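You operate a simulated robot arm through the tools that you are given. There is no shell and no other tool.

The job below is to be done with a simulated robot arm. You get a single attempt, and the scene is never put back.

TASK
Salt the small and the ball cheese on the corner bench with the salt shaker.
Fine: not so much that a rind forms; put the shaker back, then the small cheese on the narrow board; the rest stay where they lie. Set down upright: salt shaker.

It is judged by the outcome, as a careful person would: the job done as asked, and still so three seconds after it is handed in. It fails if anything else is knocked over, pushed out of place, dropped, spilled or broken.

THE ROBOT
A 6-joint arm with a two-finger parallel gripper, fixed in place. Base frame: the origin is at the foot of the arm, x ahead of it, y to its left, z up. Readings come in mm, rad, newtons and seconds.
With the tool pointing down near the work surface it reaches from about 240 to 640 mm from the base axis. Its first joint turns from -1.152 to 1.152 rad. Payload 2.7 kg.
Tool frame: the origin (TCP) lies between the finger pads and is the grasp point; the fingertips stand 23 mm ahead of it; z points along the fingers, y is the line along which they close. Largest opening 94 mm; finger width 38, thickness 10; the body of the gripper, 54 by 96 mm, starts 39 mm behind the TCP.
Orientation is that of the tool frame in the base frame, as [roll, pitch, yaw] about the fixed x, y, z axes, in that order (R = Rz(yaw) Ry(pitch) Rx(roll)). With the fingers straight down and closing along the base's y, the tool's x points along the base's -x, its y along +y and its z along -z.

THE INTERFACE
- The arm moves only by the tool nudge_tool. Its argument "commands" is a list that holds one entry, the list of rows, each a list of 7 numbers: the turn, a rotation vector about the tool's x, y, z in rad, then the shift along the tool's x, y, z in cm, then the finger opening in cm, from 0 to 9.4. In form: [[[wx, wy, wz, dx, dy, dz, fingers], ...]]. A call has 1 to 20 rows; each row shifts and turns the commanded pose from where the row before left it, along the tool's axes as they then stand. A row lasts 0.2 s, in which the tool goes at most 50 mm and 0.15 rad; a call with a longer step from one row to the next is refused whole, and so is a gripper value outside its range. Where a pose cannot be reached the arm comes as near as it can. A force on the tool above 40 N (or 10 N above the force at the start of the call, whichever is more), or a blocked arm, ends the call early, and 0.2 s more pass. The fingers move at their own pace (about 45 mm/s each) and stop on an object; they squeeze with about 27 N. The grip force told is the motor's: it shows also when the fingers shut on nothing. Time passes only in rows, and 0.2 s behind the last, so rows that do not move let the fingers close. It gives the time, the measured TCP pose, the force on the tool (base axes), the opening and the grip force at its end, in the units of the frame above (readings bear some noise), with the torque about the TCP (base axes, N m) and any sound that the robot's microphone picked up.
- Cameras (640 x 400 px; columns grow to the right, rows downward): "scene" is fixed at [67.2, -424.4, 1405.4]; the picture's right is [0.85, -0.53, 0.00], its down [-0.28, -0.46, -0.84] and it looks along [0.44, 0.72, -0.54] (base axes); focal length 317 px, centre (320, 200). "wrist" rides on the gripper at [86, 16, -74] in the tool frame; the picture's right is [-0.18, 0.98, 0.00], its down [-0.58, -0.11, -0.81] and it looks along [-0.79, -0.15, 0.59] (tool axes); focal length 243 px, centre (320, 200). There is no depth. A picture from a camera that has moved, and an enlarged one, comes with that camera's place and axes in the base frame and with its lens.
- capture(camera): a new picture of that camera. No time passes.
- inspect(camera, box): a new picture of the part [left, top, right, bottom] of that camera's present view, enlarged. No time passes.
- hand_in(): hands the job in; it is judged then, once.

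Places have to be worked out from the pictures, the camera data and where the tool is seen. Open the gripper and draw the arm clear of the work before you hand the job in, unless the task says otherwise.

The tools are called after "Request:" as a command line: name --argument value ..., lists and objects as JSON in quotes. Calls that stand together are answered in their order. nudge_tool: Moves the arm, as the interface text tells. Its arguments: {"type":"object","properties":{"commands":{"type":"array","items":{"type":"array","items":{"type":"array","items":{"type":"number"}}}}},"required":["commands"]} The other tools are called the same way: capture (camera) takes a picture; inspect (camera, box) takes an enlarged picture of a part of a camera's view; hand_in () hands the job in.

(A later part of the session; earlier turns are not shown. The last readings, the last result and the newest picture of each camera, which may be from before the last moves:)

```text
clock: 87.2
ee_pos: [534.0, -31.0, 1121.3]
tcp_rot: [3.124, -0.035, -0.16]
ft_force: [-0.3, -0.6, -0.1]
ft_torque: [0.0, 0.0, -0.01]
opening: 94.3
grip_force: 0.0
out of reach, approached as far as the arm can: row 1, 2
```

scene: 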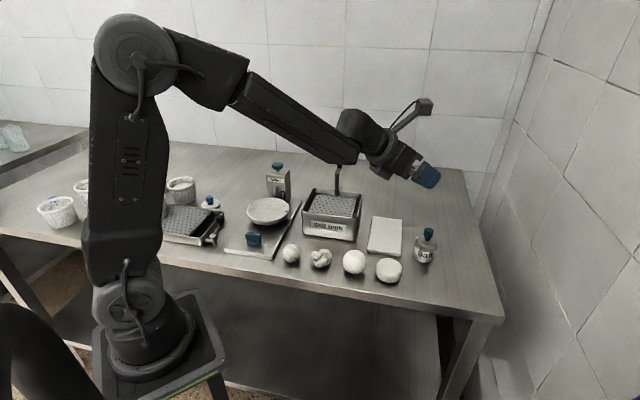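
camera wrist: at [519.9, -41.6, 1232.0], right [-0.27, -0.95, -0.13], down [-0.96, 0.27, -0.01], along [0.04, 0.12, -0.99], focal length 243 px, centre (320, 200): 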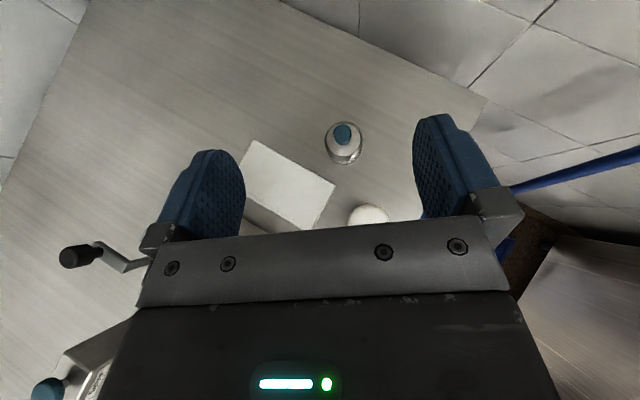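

Now I level the residue, yaw to point tool x toward −y, and move above the start point (603,49).

Request:
nudge_tool --commands '[[[0.0176, -0.035, 0, 0, 0, 0, 9.4], [0, 0, 0.14, 0, 0, 0, 9.4], [0, 0, 0.14, 0, 0, 0, 9.4], [0, 0, 0.14, 0, 0, 0, 9.4], [0, 0, 0.14, 0, 0, 0, 9.4], [0, 0, 0.14, 0, 0, 0, 9.4], [0, 0, 0.14, 0, 0, 0, 9.4], [0, 0, 0.14, 0, 0, 0, 9.4], [0, 0, 0.14, 0, 0, 0, 9.4], [0, 0, 0.14, 0, 0, 0, 9.4], [0, 0, 0.15, 0, 0, 0, 9.4], [0, 0, 0, -3, -2, 0, 9.4], [0, 0, 0, -3, -2.5, 0, 9.4], [0, 0, 0, -2, -2.4, 2, 9.4], [0, 0, 0, 0, 0, 2, 9.4], [0, 0, 0, 0, 0, 0, 9.4]]]'

Request:
nudge_tool --commands '[[[0, 0.06, 0, 0, 0, 0, 9.4], [0, 0.12, 0, 0, 0, 0, 9.4], [0, 0.12, 0, 0, 0, 0, 9.4], [0, 0.12, 0, 0, 0, 0, 9.4], [0, 0.12, 0, 0, 0, 0, 9.4], [0, 0.12, 0, 0, 0, 0, 9.4], [0, 0.12, 0, 0, 0, 0, 9.4], [0, 0.12, 0, 0, 0, 0, 9.4], [0, 0.12, 0, 0, 0, 0, 9.4], [0, 0.114, 0, 0, 0, 0, 9.4], [0, 0, 0, 0, 0, 0, 9.4]]]'

Request:
capture --camera "scene"

Request:
capture --camera "wrist"

```text
clock: 90.6
ee_pos: [607.2, 48.6, 1082.5]
tcp_rot: [3.14, 0.0, -1.57]
ft_force: [-0.2, -0.1, -0.5]
ft_torque: [0.01, -0.02, 0.02]
opening: 93.7
grip_force: 0.0
out of reach, approached as far as the arm can: row 15
```

```text
clock: 93.0
ee_pos: [606.4, 49.6, 1082.0]
tcp_rot: [-3.139, -1.137, -1.571]
ft_force: [-0.4, 0.3, -0.5]
ft_torque: [-0.01, -0.01, 0.0]
opening: 93.9
grip_force: 0.0
```

```text
taken
```

scene: 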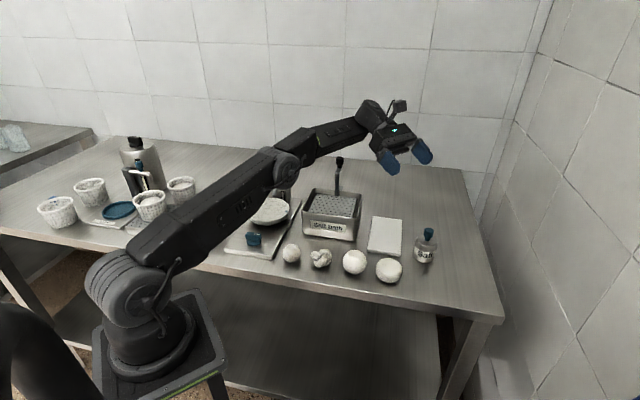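

```text
taken
camera wrist: at [591.3, 80.4, 1192.2], right [-0.98, 0.08, -0.17], down [0.11, 0.98, -0.19], along [0.15, -0.2, -0.97], focal length 243 px, centre (320, 200)
```

wrist: 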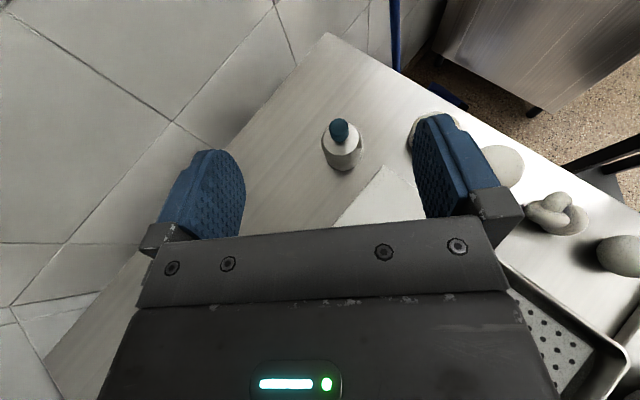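

Sideways tilt reached (65°), camera on top. The shaker is seen at about (603,-51.5). I descend vertically to the approach start at z≈931.

Request:
nudge_tool --commands '[[[0, 0, 0, -2.74, 0.07, 1.27, 9.4], [0, 0, 0, -2.74, 0.07, 1.27, 9.4], [0, 0, 0, -2.74, 0.07, 1.27, 9.4], [0, 0, 0, -2.74, 0.07, 1.27, 9.4], [0, 0, 0, -2.74, 0.06, 1.27, 9.4], [0, 0, 0, 0, 0, 0, 9.4]]]'

Request:
capture --camera "scene"

Request:
capture --camera "wrist"

Request:
inspect --camera "scene" --box '[320, 150, 460, 275]'

```text
clock: 94.4
ee_pos: [605.9, 47.9, 944.3]
tcp_rot: [-3.082, -1.123, -1.626]
ft_force: [-0.7, 0.7, -0.9]
ft_torque: [-0.01, -0.04, 0.01]
opening: 94.0
grip_force: 0.0
```

```text
taken
```

scene: 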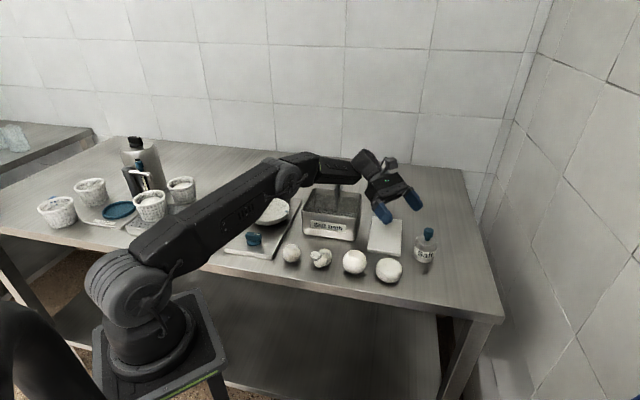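

```text
taken
camera wrist: at [587.6, 78.5, 1053.7], right [-0.98, 0.08, -0.19], down [0.12, 0.98, -0.17], along [0.17, -0.19, -0.97], focal length 243 px, centre (320, 200)
```

wrist: 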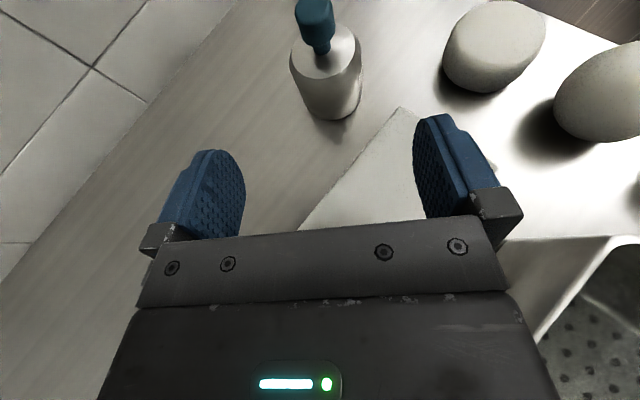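

```text
3.20 times, centred on (390, 212) of scene
camera zoom: at [66.6, -425.1, 1405.2], right [0.85, -0.53, 0.0], down [-0.28, -0.46, -0.84], along [0.44, 0.72, -0.54], focal length 1015 px, centre (96, 160)
```

zoom: 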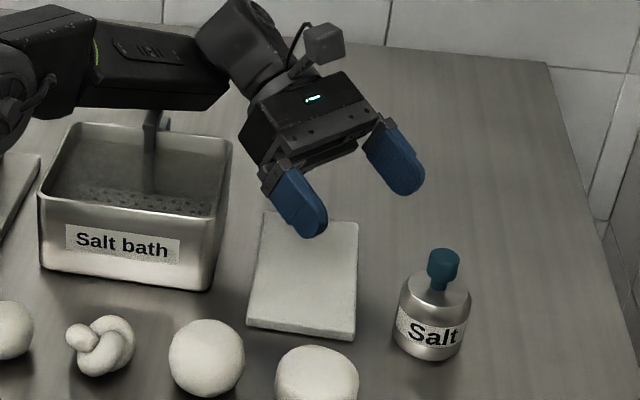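

The forearm has come down on the salt-bath lever (the perforated plate looks lowered). I retreat straight up at once and check.

Request:
nudge_tool --commands '[[[0, 0, 0, 2.74, 0, -1.27, 9.4], [0, 0, 0, 2.74, 0, -1.27, 9.4], [0, 0, 0, 2.74, 0, -1.27, 9.4], [0, 0, 0, 2.74, 0, -1.27, 9.4], [0, 0, 0, 2.74, 0, -1.27, 9.4], [0, 0, 0, 0, 0, 0, 9.4]]]'

Request:
capture --camera "scene"

Request:
inspect --camera "scene" --box '[280, 140, 400, 250]'

```text
clock: 95.8
ee_pos: [604.5, 48.4, 1082.9]
tcp_rot: [3.141, -1.139, -1.57]
ft_force: [-0.2, 0.2, 0.5]
ft_torque: [0.02, 0.01, 0.0]
opening: 94.0
grip_force: 0.0
```

```text
taken
```

scene: 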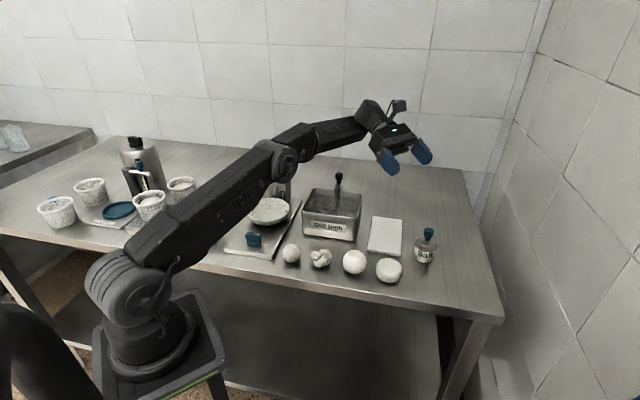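

```text
3.64 times, centred on (340, 195) of scene
camera zoom: at [67.2, -424.4, 1405.4], right [0.85, -0.53, 0.0], down [-0.28, -0.46, -0.84], along [0.44, 0.72, -0.54], focal length 1153 px, centre (247, 218)
```

zoom: 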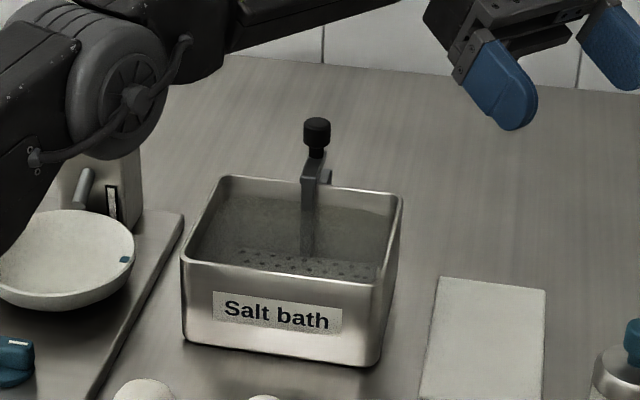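

The bath's draining tray was pushed down by my forearm; I will restore it by lifting its black knob (now near (535,237,968), originally about 50 mm higher). First I bring the tool back to pointing down and normal yaw.

Request:
nudge_tool --commands '[[[0, -0.14, 0, 0, 0, 0, 9.4], [0, -0.14, 0, 0, 0, 0, 9.4], [0, -0.14, 0, 0, 0, 0, 9.4], [0, -0.14, 0, 0, 0, 0, 9.4], [0, -0.14, 0, 0, 0, 0, 9.4], [0, -0.14, 0, 0, 0, 0, 9.4], [0, -0.14, 0, 0, 0, 0, 9.4], [0, -0.157, 0, 0, 0, 0, 9.4]]]'

```text
refused: row 8 steps farther than a row can; nothing moved
```

Request:
nudge_tool --commands '[[[0, -0.14, 0, 0, 0, 0, 9.4], [0, -0.14, 0, 0, 0, 0, 9.4], [0, -0.14, 0, 0, 0, 0, 9.4], [0, -0.14, 0, 0, 0, 0, 9.4], [0, -0.14, 0, 0, 0, 0, 9.4], [0, -0.14, 0, 0, 0, 0, 9.4], [0, -0.14, 0, 0, 0, 0, 9.4], [0, -0.14, 0, 0, 0, 0, 9.4], [0, -0.017, 0, 0, 0, -2, 9.4], [0, 0, 0.1, 0, 0, -2, 9.4], [0, 0, 0.14, 0, 0, 0, 9.4], [0, 0, 0.14, 0, 0, 0, 9.4], [0, 0, 0.14, 0, 0, 0, 9.4], [0, 0, 0.14, 0, 0, 0, 9.4], [0, 0, 0.14, 0, 0, 0, 9.4], [0, 0, 0.14, 0, 0, 0, 9.4], [0, 0, 0.14, 0, 0, 0, 9.4], [0, 0, 0.14, 0, 0, 0, 9.4], [0, 0, 0.1, 0, 0, 0, 9.4], [0, 0, 0, 0, 0, 0, 9.4]]]'

Request:
capture --camera "scene"

```text
clock: 100.0
ee_pos: [579.1, 47.9, 1128.3]
tcp_rot: [3.14, 0.001, -2.892]
ft_force: [-0.4, 0.8, 0.7]
ft_torque: [-0.01, 0.01, -0.02]
opening: 94.0
grip_force: 0.1
out of reach, approached as far as the arm can: row 10
```

```text
taken
```

scene: 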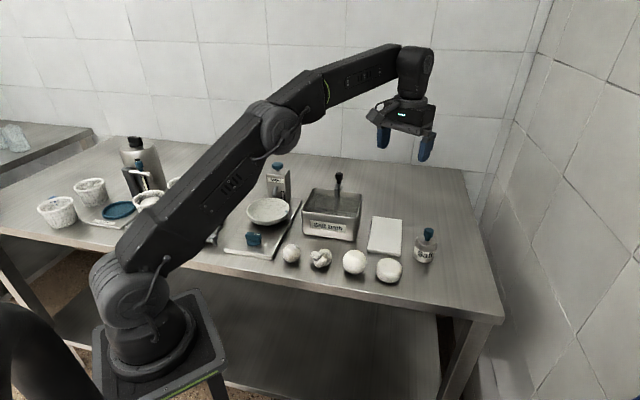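

I move sideways toward the bath knob at this height and look with the wrist camera.

Request:
nudge_tool --commands '[[[0, 0, 0, 0.5, 4, 0, 9.4], [0, 0, 0, 0.5, 4, 0, 9.4], [0, 0, 0, 0.5, 4, 0, 9.4], [0, 0, 0, 0.5, 4, 0, 9.4], [0, 0, 0, 0, 0, 0, 9.4]]]'

Request:
capture --camera "wrist"

Request:
inspect --camera "scene" --box '[280, 100, 420, 250]'

```text
clock: 101.2
ee_pos: [519.2, 197.7, 1128.4]
tcp_rot: [3.14, 0.0, -2.889]
ft_force: [0.2, 0.3, 0.1]
ft_torque: [-0.02, 0.01, 0.02]
opening: 94.3
grip_force: 0.1
```

```text
taken
camera wrist: at [433.2, 191.3, 1202.5], right [-0.07, 1.0, 0.0], down [0.59, 0.04, 0.81], along [0.8, 0.05, -0.59], focal length 243 px, centre (320, 200)
```

wrist: 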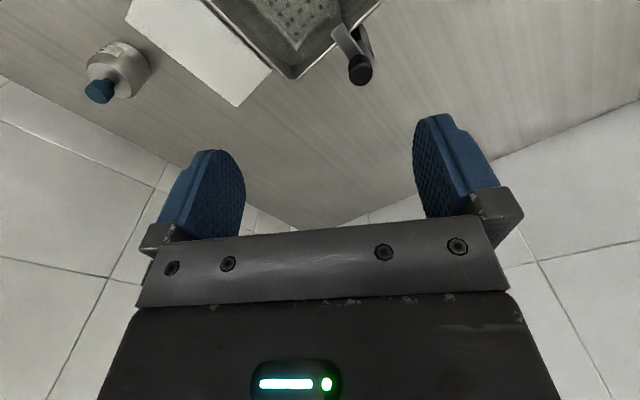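

```text
2.67 times, centred on (350, 175) of scene
camera zoom: at [67.2, -424.4, 1405.4], right [0.85, -0.53, 0.0], down [-0.28, -0.46, -0.84], along [0.44, 0.72, -0.54], focal length 846 px, centre (240, 267)
```

zoom: 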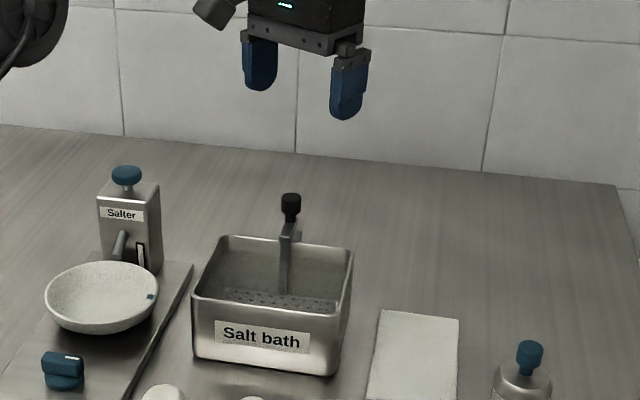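

Knob estimated near (533,232,~975). I go above it at z≈1060 and look again.

Request:
nudge_tool --commands '[[[0, 0, 0, -1.1, 1.5, 3, 9.4], [0, 0, 0, -1.1, 1.5, 3, 9.4], [0, 0, 0, 0, 0, 0.8, 9.4], [0, 0, 0, 0, 0, 0, 9.4]]]'

Request:
capture --camera "wrist"

Request:
inspect --camera "scene" --box '[280, 100, 420, 250]'

```text
clock: 102.2
ee_pos: [535.3, 231.2, 1060.7]
tcp_rot: [3.14, 0.0, -2.89]
ft_force: [0.5, -0.1, 0.0]
ft_torque: [0.0, -0.01, 0.0]
opening: 93.8
grip_force: 0.1
```

```text
taken
camera wrist: at [447.8, 225.6, 1134.7], right [-0.07, 1.0, 0.0], down [0.59, 0.04, 0.81], along [0.8, 0.05, -0.59], focal length 243 px, centre (320, 200)
```

wrist: 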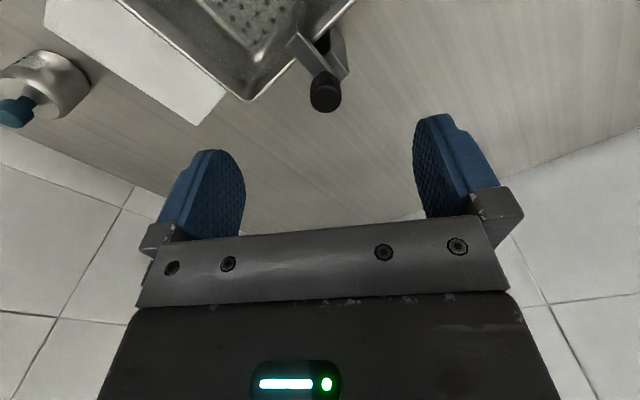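

```text
2.67 times, centred on (350, 175) of scene
camera zoom: at [67.2, -424.4, 1405.4], right [0.85, -0.53, 0.0], down [-0.28, -0.46, -0.84], along [0.44, 0.72, -0.54], focal length 846 px, centre (240, 267)
```

zoom: 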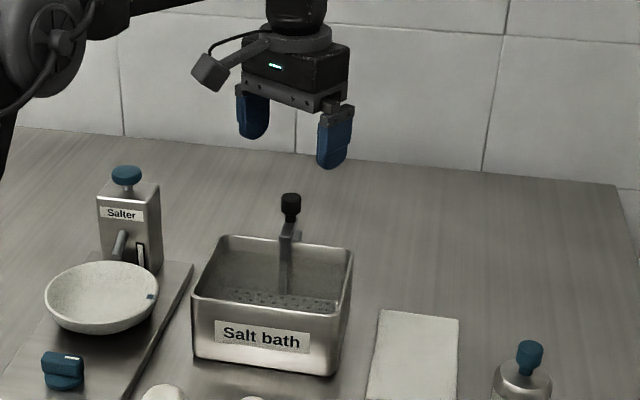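

Knob near (536,233,~973). I descend to z=1000 and re-look.

Request:
nudge_tool --commands '[[[0, 0, 0, 0, 0, 3, 9.4], [0, 0, 0, 0, 0, 3, 9.4], [0, 0, 0, 0, 0, 0, 9.4]]]'

Request:
capture --camera "wrist"

Request:
inspect --camera "scene" --box '[290, 130, 390, 220]'

```text
clock: 103.0
ee_pos: [535.6, 231.5, 998.8]
tcp_rot: [3.141, 0.0, -2.89]
ft_force: [-0.4, -0.7, -0.9]
ft_torque: [0.01, -0.01, 0.01]
opening: 94.1
grip_force: 0.1
```

```text
taken
camera wrist: at [448.7, 225.9, 1074.3], right [-0.07, 1.0, 0.0], down [0.59, 0.04, 0.81], along [0.8, 0.06, -0.59], focal length 243 px, centre (320, 200)
```

wrist: 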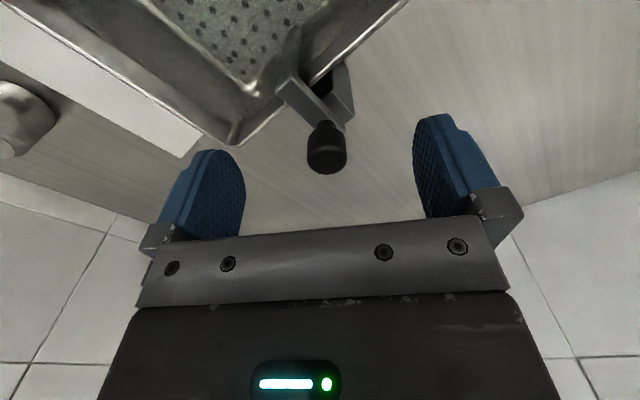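

```text
4.44 times, centred on (340, 175) of scene
camera zoom: at [67.2, -424.4, 1405.4], right [0.85, -0.53, 0.0], down [-0.28, -0.46, -0.84], along [0.44, 0.72, -0.54], focal length 1409 px, centre (231, 311)
```

zoom: 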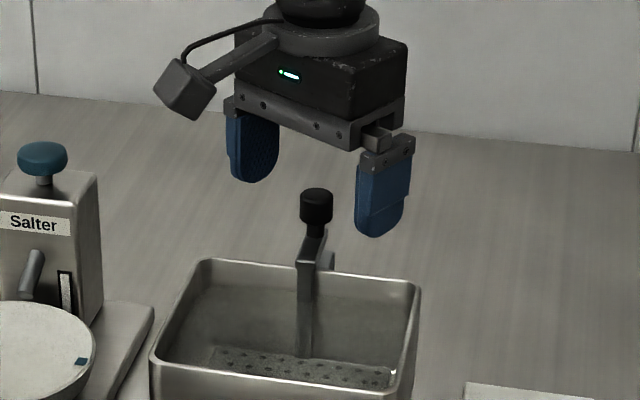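

Knob fits (540,235,~968). I shift slightly, descend to z≈974 and close gently on it.

Request:
nudge_tool --commands '[[[0, 0, 0, -0.5, 0.3, 1, 9.4], [0, 0, 0, 0, 0, 1.2, 9.4], [0, 0, 0, 0, 0, 0.3, 9.4], [0, 0, 0, 0, 0, 0, 9.4]]]'

Request:
capture --camera "wrist"

Request:
inspect --camera "scene" --box '[290, 130, 390, 220]'

```text
clock: 104.0
ee_pos: [538.2, 236.8, 975.8]
tcp_rot: [3.139, 0.001, -2.89]
ft_force: [-0.2, 0.2, 0.0]
ft_torque: [0.0, -0.01, -0.02]
opening: 93.8
grip_force: 0.0
```

```text
taken
camera wrist: at [452.1, 230.1, 1049.7], right [-0.07, 1.0, 0.0], down [0.59, 0.04, 0.81], along [0.8, 0.06, -0.59], focal length 243 px, centre (320, 200)
```

wrist: 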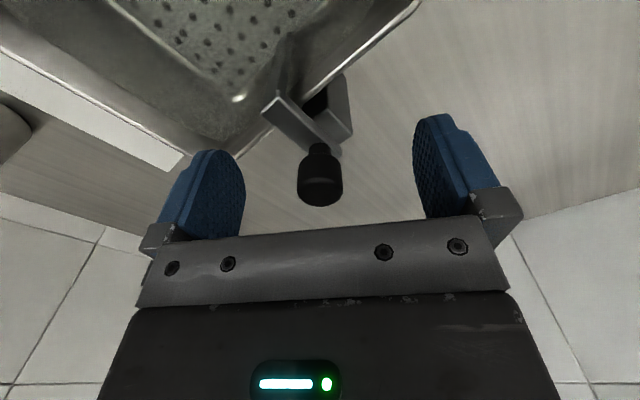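

```text
4.44 times, centred on (340, 175) of scene
camera zoom: at [67.2, -424.4, 1405.4], right [0.85, -0.53, 0.0], down [-0.28, -0.46, -0.84], along [0.44, 0.72, -0.54], focal length 1409 px, centre (231, 311)
```

zoom: 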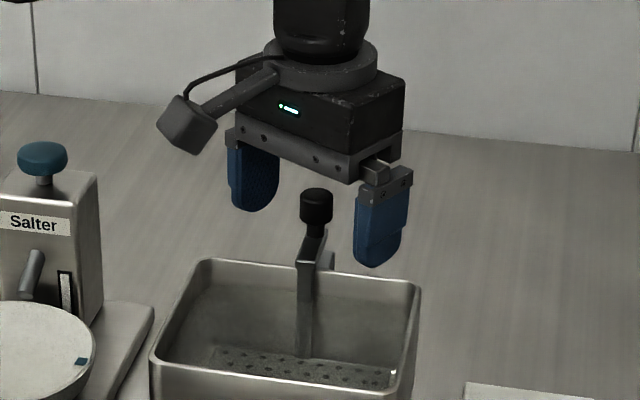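

The knob sits just as the shaker knob did when centred. I close and verify the grip.

Request:
nudge_tool --commands '[[[0, 0, 0, 0, 0, 0, 0], [0, 0, 0, 0, 0, 0, 0], [0, 0, 0, 0, 0, 0, 0], [0, 0, 0, 0, 0, 0, 0], [0, 0, 0, 0, 0, 0, 0], [0, 0, 0, 0, 0, 0, 0], [0, 0, 0, 0, 0, 0, 0]]]'

Request:
nudge_tool --commands '[[[0, 0, 0, 0, 0, -0.3, 0], [0, 0, 0, 0, 0, -0.4, 0], [0, 0, 0, 0, 0, -0.4, 0], [0, 0, 0, 0, 0, -0.4, 0], [0, 0, 0, 0, 0, -0.5, 0], [0, 0, 0, 0, 0, 0, 0]]]'

Request:
inspect --camera "scene" --box '[280, 120, 400, 250]'

```text
clock: 105.6
ee_pos: [539.0, 235.5, 975.8]
tcp_rot: [3.141, 0.0, -2.892]
ft_force: [-0.1, -3.0, 0.9]
ft_torque: [-0.01, 0.05, 0.02]
opening: 21.4
grip_force: 45.3
```

```text
clock: 107.0
ee_pos: [539.2, 236.3, 995.5]
tcp_rot: [3.139, 0.0, -2.892]
ft_force: [6.9, -1.1, -0.6]
ft_torque: [-0.3, 0.73, 0.1]
opening: 21.2
grip_force: 44.3
```

```text
3.08 times, centred on (340, 185) of scene
camera zoom: at [67.4, -424.4, 1405.3], right [0.85, -0.53, 0.0], down [-0.28, -0.46, -0.84], along [0.44, 0.72, -0.54], focal length 976 px, centre (258, 246)
```

zoom: 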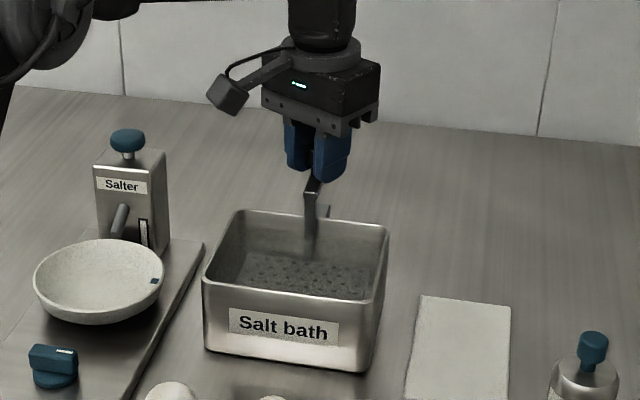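

The tray rises with the knob. I continue upwards slowly.

Request:
nudge_tool --commands '[[[0, 0, 0, 0, 0, -0.4, 0], [0, 0, 0, 0, 0, -0.4, 0], [0, 0, 0, 0, 0, -0.4, 0], [0, 0, 0, 0, 0, -0.4, 0], [0, 0, 0, 0, 0, -0.4, 0], [0, 0, 0, 0, 0, 0, 0]]]'

Request:
inspect --camera "scene" --box '[270, 130, 430, 290]'

```text
clock: 108.4
ee_pos: [539.3, 236.8, 1016.1]
tcp_rot: [3.141, 0.002, -2.89]
ft_force: [8.7, 0.7, 0.1]
ft_torque: [-0.11, 0.4, 0.1]
opening: 21.4
grip_force: 45.1
```

```text
2.50 times, centred on (350, 210) of scene
camera zoom: at [67.4, -424.4, 1405.3], right [0.85, -0.53, 0.0], down [-0.28, -0.46, -0.84], along [0.44, 0.72, -0.54], focal length 793 px, centre (245, 175)
```

zoom: 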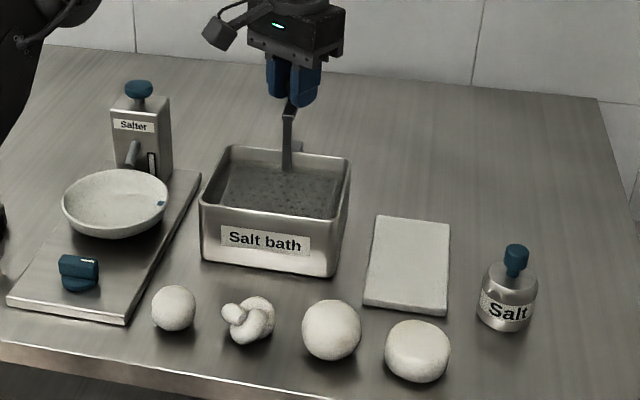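

Still ~10–14 mm short of the original height. I lift a bit more, watching force.

Request:
nudge_tool --commands '[[[0, 0, 0, 0, 0, -0.3, 0], [0, 0, 0, 0, 0, -0.3, 0], [0, 0, 0, 0, 0, -0.3, 0], [0, 0, 0, 0, 0, -0.2, 0], [0, 0, 0, 0, 0, 0, 0]]]'

Request:
inspect --camera "scene" --box '[270, 130, 430, 290]'

```text
clock: 109.6
ee_pos: [539.0, 234.6, 1025.8]
tcp_rot: [3.14, 0.0, -2.89]
ft_force: [5.2, -0.3, -5.4]
ft_torque: [0.3, -0.92, 0.08]
opening: 21.1
grip_force: 44.7
```

```text
2.50 times, centred on (350, 210) of scene
camera zoom: at [67.4, -424.4, 1405.3], right [0.85, -0.53, 0.0], down [-0.28, -0.46, -0.84], along [0.44, 0.72, -0.54], focal length 793 px, centre (245, 175)
```

zoom: 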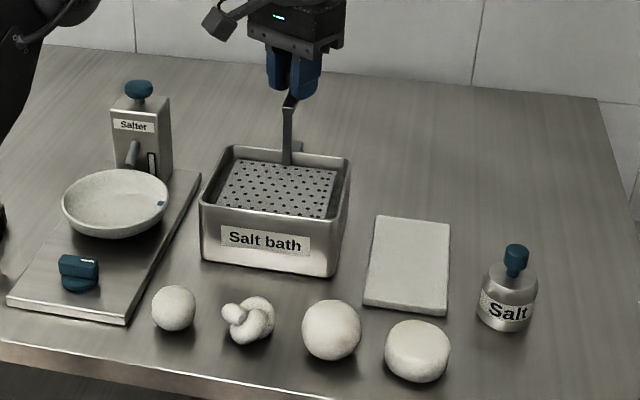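

The tray is back at its original height (matches the earlier view). I release the knob and check that it stays.

Request:
nudge_tool --commands '[[[0, 0, 0, 0, 0, 0, 3], [0, 0, 0, 0, 0, 0, 6], [0, 0, 0, 0, 0, 0, 9.4], [0, 0, 0, 0, 0, 0, 9.4], [0, 0, 0, 0, 0, 0, 9.4], [0, 0, 0, 0, 0, 0, 9.4]]]'

Request:
inspect --camera "scene" --box '[270, 130, 430, 290]'

Request:
capture --camera "wrist"

```text
clock: 111.0
ee_pos: [538.8, 235.0, 1027.4]
tcp_rot: [3.14, 0.001, -2.891]
ft_force: [-0.2, 0.1, -0.4]
ft_torque: [0.0, 0.0, -0.02]
opening: 94.2
grip_force: 0.1
```

```text
2.50 times, centred on (350, 210) of scene
camera zoom: at [67.2, -424.4, 1405.4], right [0.85, -0.53, 0.0], down [-0.28, -0.46, -0.84], along [0.44, 0.72, -0.54], focal length 793 px, centre (245, 175)
```

zoom: 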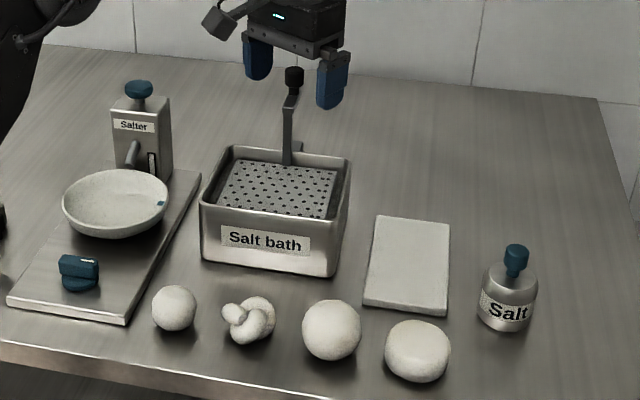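

```text
taken
camera wrist: at [452.0, 229.8, 1100.8], right [-0.07, 1.0, 0.0], down [0.59, 0.04, 0.81], along [0.8, 0.06, -0.59], focal length 243 px, centre (320, 200)
```

wrist: 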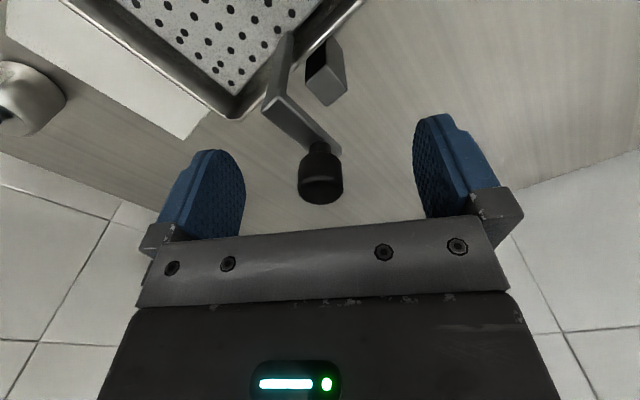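

The tray stays up, matching its original look. I rise clear, and move to the free right-front side of the bench, turning the yaw for a side approach from the −y side (no obstacles there).

Request:
nudge_tool --commands '[[[0, 0, 0, 0, 0, -3, 9.4], [0, 0, 0, 0, 0, -4, 9.4], [0, 0, 0, 0, 0, -3, 9.4], [0, 0, 0.1, 1, -4, 0, 9.4], [0, 0, 0.1, 1, -4.5, 0, 9.4], [0, 0, 0.1, 1, -4.5, 0, 9.4], [0, 0, 0.1, 1, -4.5, 0, 9.4], [0, 0, 0.1, 1, -4.5, 0, 9.4], [0, 0, 0.1, 1, -4.5, 0, 9.4], [0, 0, 0.1, 1, -4.5, 0, 9.4], [0, 0, 0, 0, 0, 0, 9.4]]]'

```text
clock: 113.4
ee_pos: [454.3, -64.0, 1125.6]
tcp_rot: [-3.142, 0.0, 2.692]
ft_force: [-0.2, -1.0, -0.8]
ft_torque: [0.01, 0.02, -0.03]
opening: 93.9
grip_force: 0.0
```

Request:
nudge_tool --commands '[[[0, 0, 0.14, 0, 0, 0, 9.4], [0, 0, 0.15, 0, 0, 0, 9.4], [0, 0, 0.15, 0, 0, 0, 9.4], [0, 0, 0.15, 0, 0, 0, 9.4], [0, 0, 0.15, 0, 0, 0, 9.4], [0, 0, 0.15, 0, 0, 0, 9.4], [0, 0, 0.15, 0, 0, 0, 9.4], [0, 0, 0.15, 0, 0, 0, 9.4], [0, 0, 0.15, 0, 0, 0, 9.4], [0, 0, 0.15, 0, 0, 0, 9.4], [0, 0, 0.155, -0.4, 3, 1, 9.4], [0, 0, 0, -0.4, 3, 1, 9.4], [0, 0, 0, -0.4, 3, 1, 9.4], [0, 0, 0, -0.3, 3.2, 0.5, 9.4], [0, 0, 0, 0, 0, 0, 9.4]]]'

```text
refused: row 11 steps farther than a row can; nothing moved
```

The refused row had a slightly too large turn; I resend it within limits.

Request:
nudge_tool --commands '[[[0, 0, 0.145, 0, 0, 0, 9.4], [0, 0, 0.15, 0, 0, 0, 9.4], [0, 0, 0.15, 0, 0, 0, 9.4], [0, 0, 0.15, 0, 0, 0, 9.4], [0, 0, 0.15, 0, 0, 0, 9.4], [0, 0, 0.15, 0, 0, 0, 9.4], [0, 0, 0.15, 0, 0, 0, 9.4], [0, 0, 0.15, 0, 0, 0, 9.4], [0, 0, 0.15, 0, 0, 0, 9.4], [0, 0, 0.15, 0, 0, 0, 9.4], [0, 0, 0.15, -0.4, 3, 1, 9.4], [0, 0, 0, -0.4, 3, 1, 9.4], [0, 0, 0, -0.4, 3, 1, 9.4], [0, 0, 0, -0.3, 3.2, 0.5, 9.4], [0, 0, 0, 0, 0, 0, 9.4]]]'

Request:
nudge_tool --commands '[[[0, 0.06, 0, 0, 0, 0, 9.4], [0, 0.12, 0, 0, 0, 0, 9.4], [0, 0.12, 0, 0, 0, 0, 9.4], [0, 0.12, 0, 0, 0, 0, 9.4], [0, 0.12, 0, 0, 0, 0, 9.4], [0, 0.12, 0, 0, 0, 0, 9.4], [0, 0.12, 0, 0, 0, 0, 9.4], [0, 0.12, 0, 0, 0, 0, 9.4], [0, 0.12, 0, 0, 0, 0, 9.4], [0, 0.114, 0, 0, 0, 0, 9.4], [0, 0, 0, 0, 0, 0, 9.4]]]'

Request:
capture --camera "scene"

Request:
capture --camera "wrist"

```text
clock: 116.6
ee_pos: [555.2, -135.4, 1091.7]
tcp_rot: [-3.14, -0.001, 1.05]
ft_force: [0.0, -0.4, 0.4]
ft_torque: [0.0, -0.01, 0.0]
opening: 93.9
grip_force: 0.0
```

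```text
clock: 119.0
ee_pos: [554.6, -134.4, 1090.8]
tcp_rot: [-3.14, -1.138, 1.049]
ft_force: [-0.3, -0.4, -0.7]
ft_torque: [-0.03, 0.0, 0.01]
opening: 93.9
grip_force: 0.0
```

```text
taken
```

scene: 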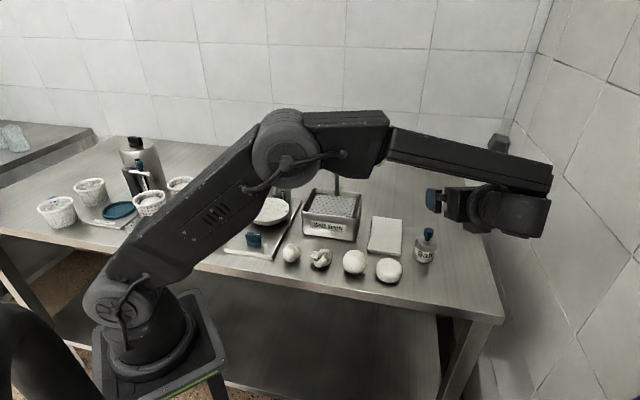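

```text
taken
camera wrist: at [554.1, -169.9, 1200.9], right [0.81, -0.56, -0.17], down [-0.58, -0.79, -0.19], along [-0.03, 0.25, -0.97], focal length 243 px, centre (320, 200)
```

wrist: 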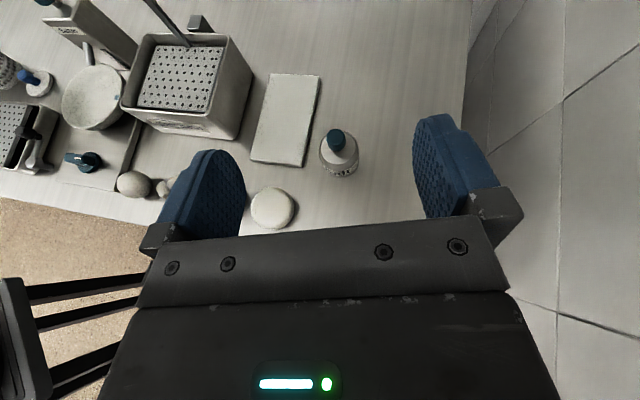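

Reached without limits; the shaker is confirmed at (602,-51.6). I descend vertically to the start of the approach.

Request:
nudge_tool --commands '[[[0, 0, 0, -2.93, 0.02, 1.28, 9.4], [0, 0, 0, -2.93, 0.02, 1.28, 9.4], [0, 0, 0, -2.93, 0.02, 1.28, 9.4], [0, 0, 0, -2.93, 0.02, 1.28, 9.4], [0, 0, 0, -2.93, 0.02, 1.28, 9.4], [0, 0, 0, 0, 0, 0, 9.4]]]'

Request:
capture --camera "scene"

Request:
capture --camera "wrist"

```text
clock: 120.4
ee_pos: [553.8, -137.4, 931.6]
tcp_rot: [3.141, -1.134, 1.048]
ft_force: [0.4, 0.1, -0.1]
ft_torque: [0.0, -0.04, 0.01]
opening: 94.1
grip_force: 0.1
```

```text
taken
```

scene: 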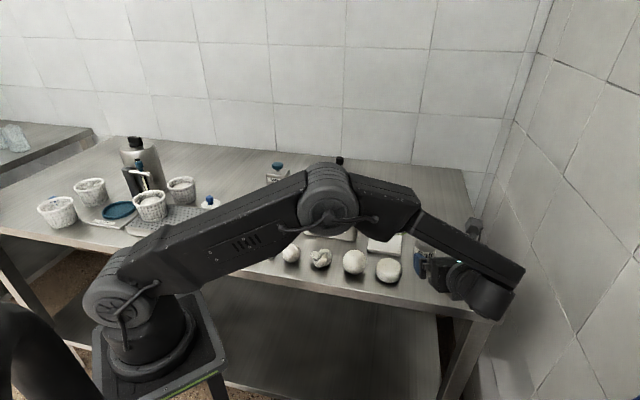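

```text
taken
camera wrist: at [553.2, -173.3, 1041.0], right [0.81, -0.56, -0.17], down [-0.58, -0.79, -0.19], along [-0.03, 0.25, -0.97], focal length 243 px, centre (320, 200)
```

wrist: 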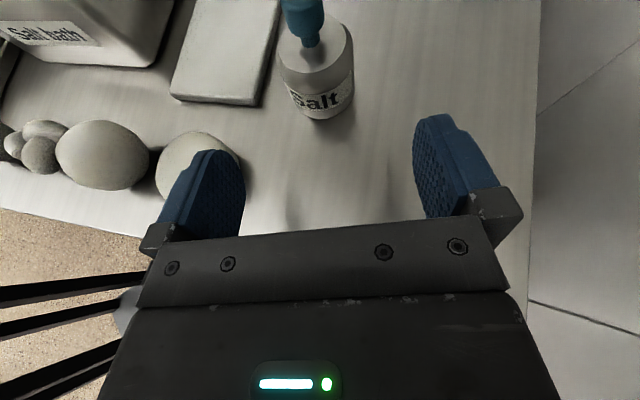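

Clear path. I advance along the tool axis 90 mm and look.

Request:
nudge_tool --commands '[[[0, 0, 0, 0, 0, 2, 9.4], [0, 0, 0, 0, 0, 2.5, 9.4], [0, 0, 0, 0, 0, 2.5, 9.4], [0, 0, 0, 0, 0, 2, 9.4], [0, 0, 0, 0, 0, 0, 9.4]]]'

Request:
capture --camera "wrist"

Request:
inspect --camera "scene" --box '[360, 190, 500, 310]'

```text
clock: 121.6
ee_pos: [595.6, -67.2, 894.1]
tcp_rot: [-3.14, -1.136, 1.046]
ft_force: [0.6, -0.7, 0.1]
ft_torque: [0.0, 0.0, -0.03]
opening: 93.9
grip_force: 0.1
```

```text
taken
camera wrist: at [594.6, -101.6, 1003.2], right [0.81, -0.56, -0.17], down [-0.58, -0.79, -0.19], along [-0.03, 0.25, -0.97], focal length 243 px, centre (320, 200)
```

wrist: 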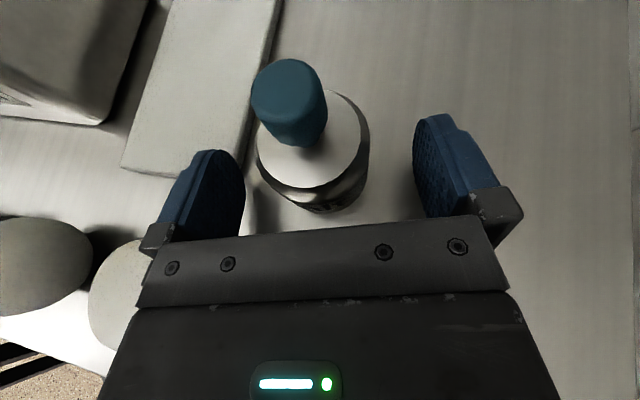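

```text
3.33 times, centred on (430, 250) of scene
camera zoom: at [67.2, -424.4, 1405.4], right [0.85, -0.53, 0.0], down [-0.28, -0.46, -0.84], along [0.44, 0.72, -0.54], focal length 1057 px, centre (-47, 33)
```

zoom: 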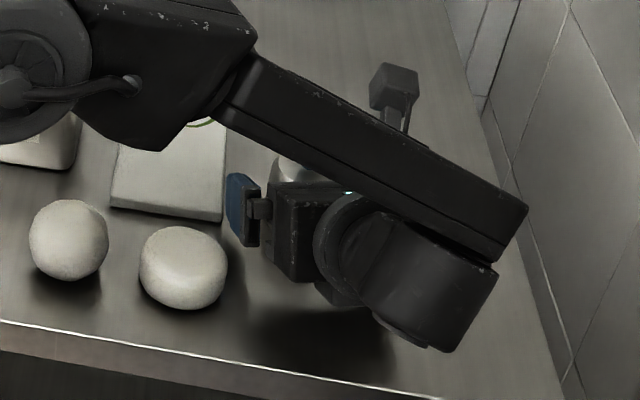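

Shaker is between the fingers. I advance the last 20 mm and close on the body.

Request:
nudge_tool --commands '[[[0, 0, 0, 0, 0, 1, 9.4], [0, 0, 0, 0, 0, 0.9, 9.4], [0, 0, 0, 0, 0, 0, 9.4], [0, 0, 0, 0, 0, 0, 4], [0, 0, 0, 0, 0, 0, 3], [0, 0, 0, 0, 0, 0, 2], [0, 0, 0, 0, 0, 0, 0], [0, 0, 0, 0, 0, 0, 0], [0, 0, 0, 0, 0, 0, 0]]]'

Request:
capture --camera "wrist"

```text
clock: 123.6
ee_pos: [604.0, -51.2, 885.6]
tcp_rot: [3.14, -1.139, 1.051]
ft_force: [-2.4, 1.5, 13.1]
ft_torque: [0.28, 0.18, 0.05]
opening: 51.5
grip_force: 26.3
```

```text
taken
camera wrist: at [603.0, -86.8, 996.5], right [0.81, -0.56, -0.17], down [-0.58, -0.79, -0.19], along [-0.03, 0.25, -0.97], focal length 243 px, centre (320, 200)
```

wrist: 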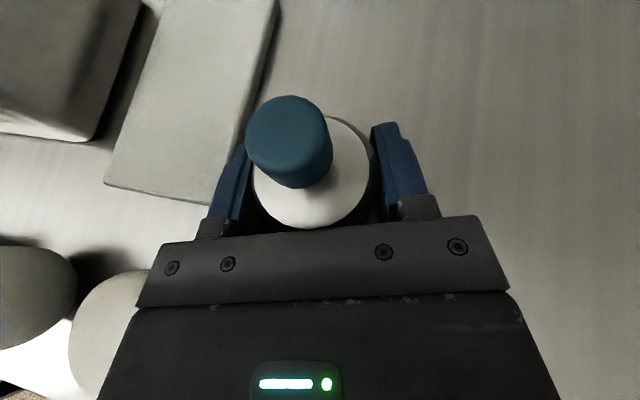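

Body gripped (51.5 mm, 26 N). I test-lift vertically by 12 mm.

Request:
nudge_tool --commands '[[[0, 0, 0, 0.27, 0, -0.126, 0], [0, 0, 0, 0.36, 0, -0.168, 0], [0, 0, 0, 0.45, 0, -0.21, 0], [0, 0, 0, 0, 0, 0, 0]]]'

Request:
capture --camera "wrist"

Request:
inspect --camera "scene" --box '[380, 190, 500, 290]'

```text
clock: 124.6
ee_pos: [601.8, -51.3, 897.9]
tcp_rot: [-3.138, -1.135, 1.048]
ft_force: [0.5, 0.8, -1.5]
ft_torque: [0.02, -0.01, 0.0]
opening: 51.4
grip_force: 27.7
```

```text
taken
camera wrist: at [602.6, -87.1, 1006.6], right [0.81, -0.56, -0.17], down [-0.58, -0.79, -0.19], along [-0.03, 0.25, -0.97], focal length 243 px, centre (320, 200)
```

wrist: 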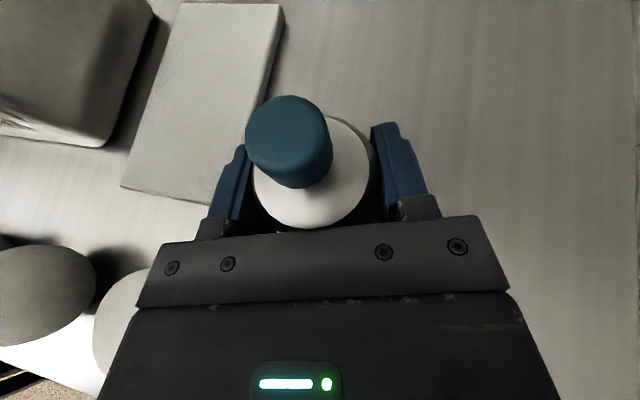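

```text
4.00 times, centred on (440, 240) of scene
camera zoom: at [67.2, -424.4, 1405.4], right [0.85, -0.53, 0.0], down [-0.28, -0.46, -0.84], along [0.44, 0.72, -0.54], focal length 1268 px, centre (-160, 40)
```

zoom: 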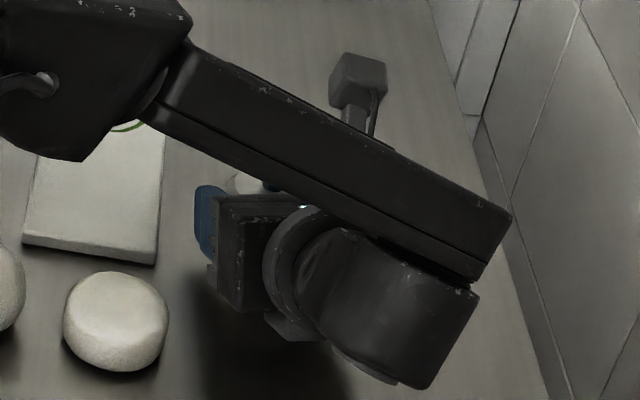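

Held well. I lift another 130 mm, then carry it (upright) above the ball.

Request:
nudge_tool --commands '[[[0, 0, 0, 0.9, 0, -0.42, 0], [0, 0, 0, 1.8, 0, -0.83, 0], [0, 0, 0, 1.8, 0, -0.83, 0], [0, 0, 0, 1.8, 0, -0.83, 0], [0, 0, 0, 1.8, 0, -0.83, 0], [0, 0, 0, 1.8, 0, -0.83, 0], [0, 0, 0, 1.2, 0, -0.56, 0], [0, 0, 0, 0.7, 0, -0.33, 0], [0, 0, 0, 0, 0, 0, 0]]]'

Request:
nudge_tool --commands '[[[0, 0, 0, 0, -0.8, -0.05, 0], [0, 0, 0, -0.05, -1.6, -0.1, 0], [0, 0, 0, -0.06, -2, -0.13, 0], [0, 0, 0, -0.06, -2, -0.13, 0], [0, 0, 0, -0.06, -2, -0.13, 0], [0, 0, 0, -0.06, -2, -0.13, 0], [0, 0, 0, -0.06, -2, -0.13, 0], [0, 0, 0, -0.06, -2, -0.13, 0], [0, 0, 0, -0.06, -2, -0.13, 0], [0, 0, 0, -0.05, -1.2, -0.1, 0], [0, 0, 0, 0, -0.4, 0, 0], [0, 0, 0, 0, 0, 0, 0]]]'

Request:
capture --camera "scene"

Request:
capture --camera "wrist"

```text
clock: 126.6
ee_pos: [603.3, -51.5, 1027.7]
tcp_rot: [-3.14, -1.137, 1.048]
ft_force: [-0.3, 0.3, -1.8]
ft_torque: [-0.01, 0.03, -0.03]
opening: 51.2
grip_force: 26.9
```

```text
clock: 129.2
ee_pos: [441.4, 26.7, 1027.0]
tcp_rot: [3.141, -1.135, 1.05]
ft_force: [-0.3, -0.6, -2.3]
ft_torque: [0.0, 0.01, 0.01]
opening: 51.3
grip_force: 27.2
```

```text
taken
```

scene: 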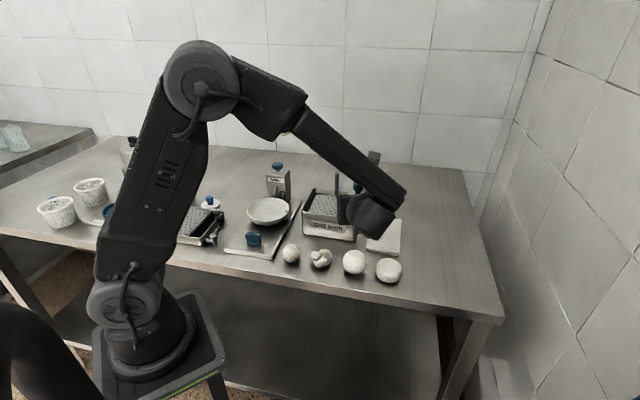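

```text
taken
camera wrist: at [440.2, -8.5, 1137.1], right [0.81, -0.56, -0.17], down [-0.58, -0.79, -0.19], along [-0.03, 0.25, -0.97], focal length 243 px, centre (320, 200)
```

wrist: 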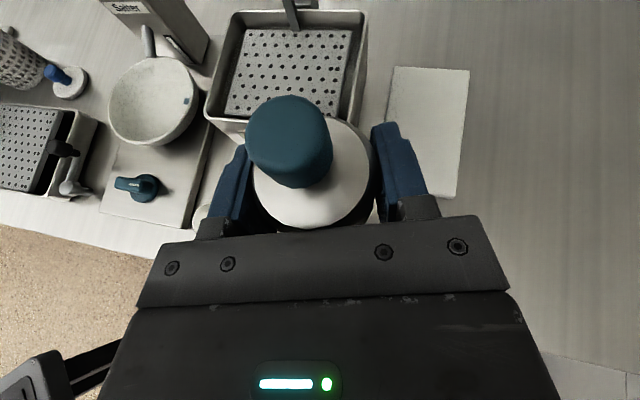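

Held upright over the ball area. I shift so the head is exactly above the ball and lower a bit, then begin rolling about the head so it stays over the ball.

Request:
nudge_tool --commands '[[[0, 0, 0, -1, 0, 0, 0], [0, 0, 0, -2, -0.1, 0, 0], [0, 0, 0, -2, -0.1, 0.1, 0], [0, 0, 0, -1.5, 0, 0, 0], [0, 0, 0, -0.8, 0, 0, 0], [0, 0, 0, 0, 0, 0, 0]]]'

Request:
nudge_tool --commands '[[[0, 0, -0.07, 0, 0.33, 0, 0], [0, 0, -0.14, 0, 0.66, 0, 0], [0, 0, -0.14, 0, 0.66, 0, 0], [0, 0, -0.14, 0, 0.66, 0, 0], [0, 0, -0.14, 0, 0.66, 0, 0], [0, 0, -0.14, 0, 0.66, 0, 0], [0, 0, -0.14, 0, 0.66, 0, 0], [0, 0, -0.14, 0, 0.66, 0, 0], [0, 0, -0.14, 0, 0.66, 0, 0], [0, 0, -0.14, 0, 0.66, 0, 0], [0, 0, -0.14, 0, 0.66, 0, 0], [0, 0, 0, 0, 0, 0, 0]]]'

Request:
capture --camera "scene"

Request:
capture --camera "wrist"

```text
clock: 130.6
ee_pos: [423.6, 1.4, 962.1]
tcp_rot: [-3.14, -1.136, 1.048]
ft_force: [0.7, 0.0, -1.7]
ft_torque: [0.02, 0.01, 0.04]
opening: 51.1
grip_force: 27.1
```

```text
clock: 133.2
ee_pos: [476.1, -8.8, 996.6]
tcp_rot: [2.008, -0.093, 2.578]
ft_force: [0.4, 0.5, -0.6]
ft_torque: [0.03, -0.04, -0.03]
opening: 51.5
grip_force: 26.3
```

```text
taken
```

scene: 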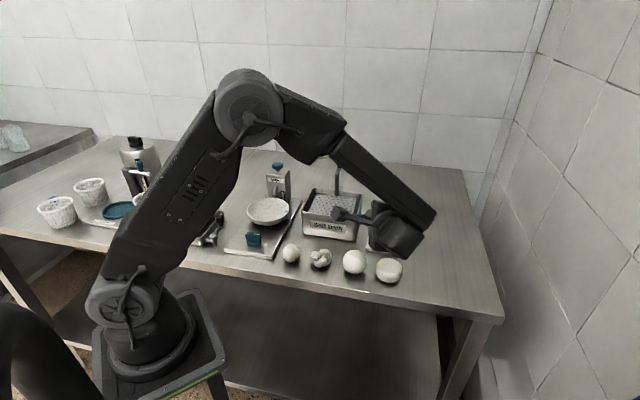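

```text
taken
camera wrist: at [375.2, -16.8, 1050.0], right [0.44, 0.21, 0.87], down [0.09, -0.98, 0.19], along [0.89, 0.0, -0.45], focal length 243 px, centre (320, 200)
```

wrist: 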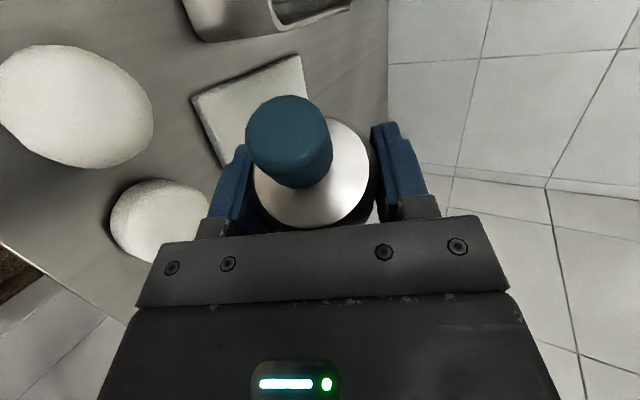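

Head stays at (426,-1,1010), right above the ball. I continue the roll half way to inverted and look.

Request:
nudge_tool --commands '[[[0, 0, -0.14, 0, 0.66, 0, 0], [0, 0, -0.14, 0, 0.66, 0, 0], [0, 0, -0.14, 0, 0.66, 0, 0], [0, 0, -0.14, 0, 0.66, 0, 0], [0, 0, -0.14, 0, 0.66, 0, 0], [0, 0, -0.14, 0, 0.66, 0, 0], [0, 0, 0, 0, 0, 0, 0]]]'

Request:
capture --camera "scene"

Request:
inspect --camera "scene" --box '[320, 200, 400, 290]'

Request:
capture --camera "wrist"

```text
clock: 134.8
ee_pos: [475.0, 9.4, 1031.1]
tcp_rot: [2.133, 0.657, 2.988]
ft_force: [-0.2, -0.2, -1.2]
ft_torque: [0.01, 0.01, 0.03]
opening: 51.2
grip_force: 26.9
```

```text
taken
```

scene: 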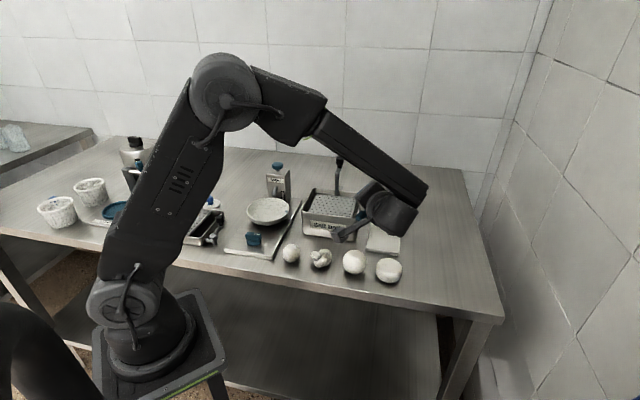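

```text
4.44 times, centred on (360, 245) of scene
camera zoom: at [67.2, -424.4, 1405.4], right [0.85, -0.53, 0.0], down [-0.28, -0.46, -0.84], along [0.44, 0.72, -0.54], focal length 1409 px, centre (142, 0)
```

zoom: 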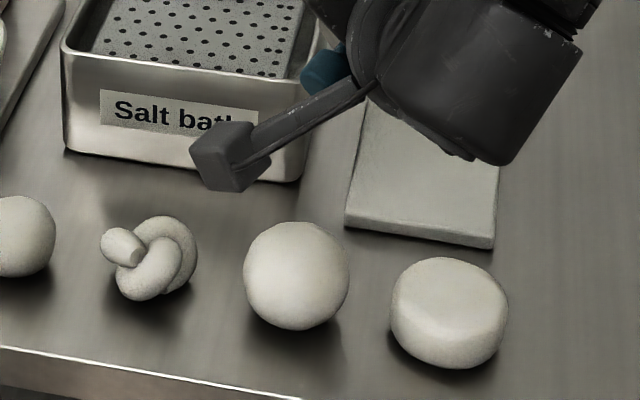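

```text
taken
camera wrist: at [367.9, -28.5, 1019.6], right [-0.28, 0.57, 0.77], down [0.14, -0.77, 0.62], along [0.95, 0.28, 0.14], focal length 243 px, centre (320, 200)
```

wrist: 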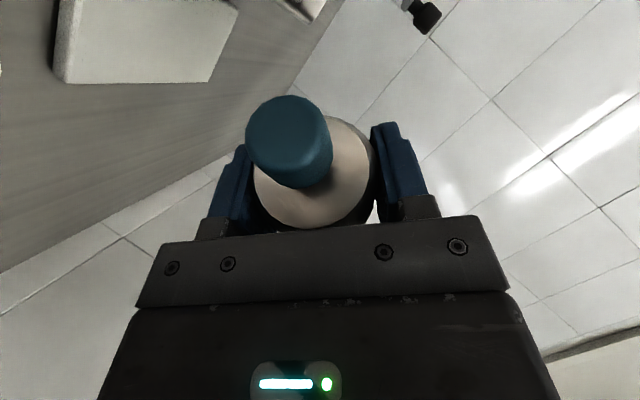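

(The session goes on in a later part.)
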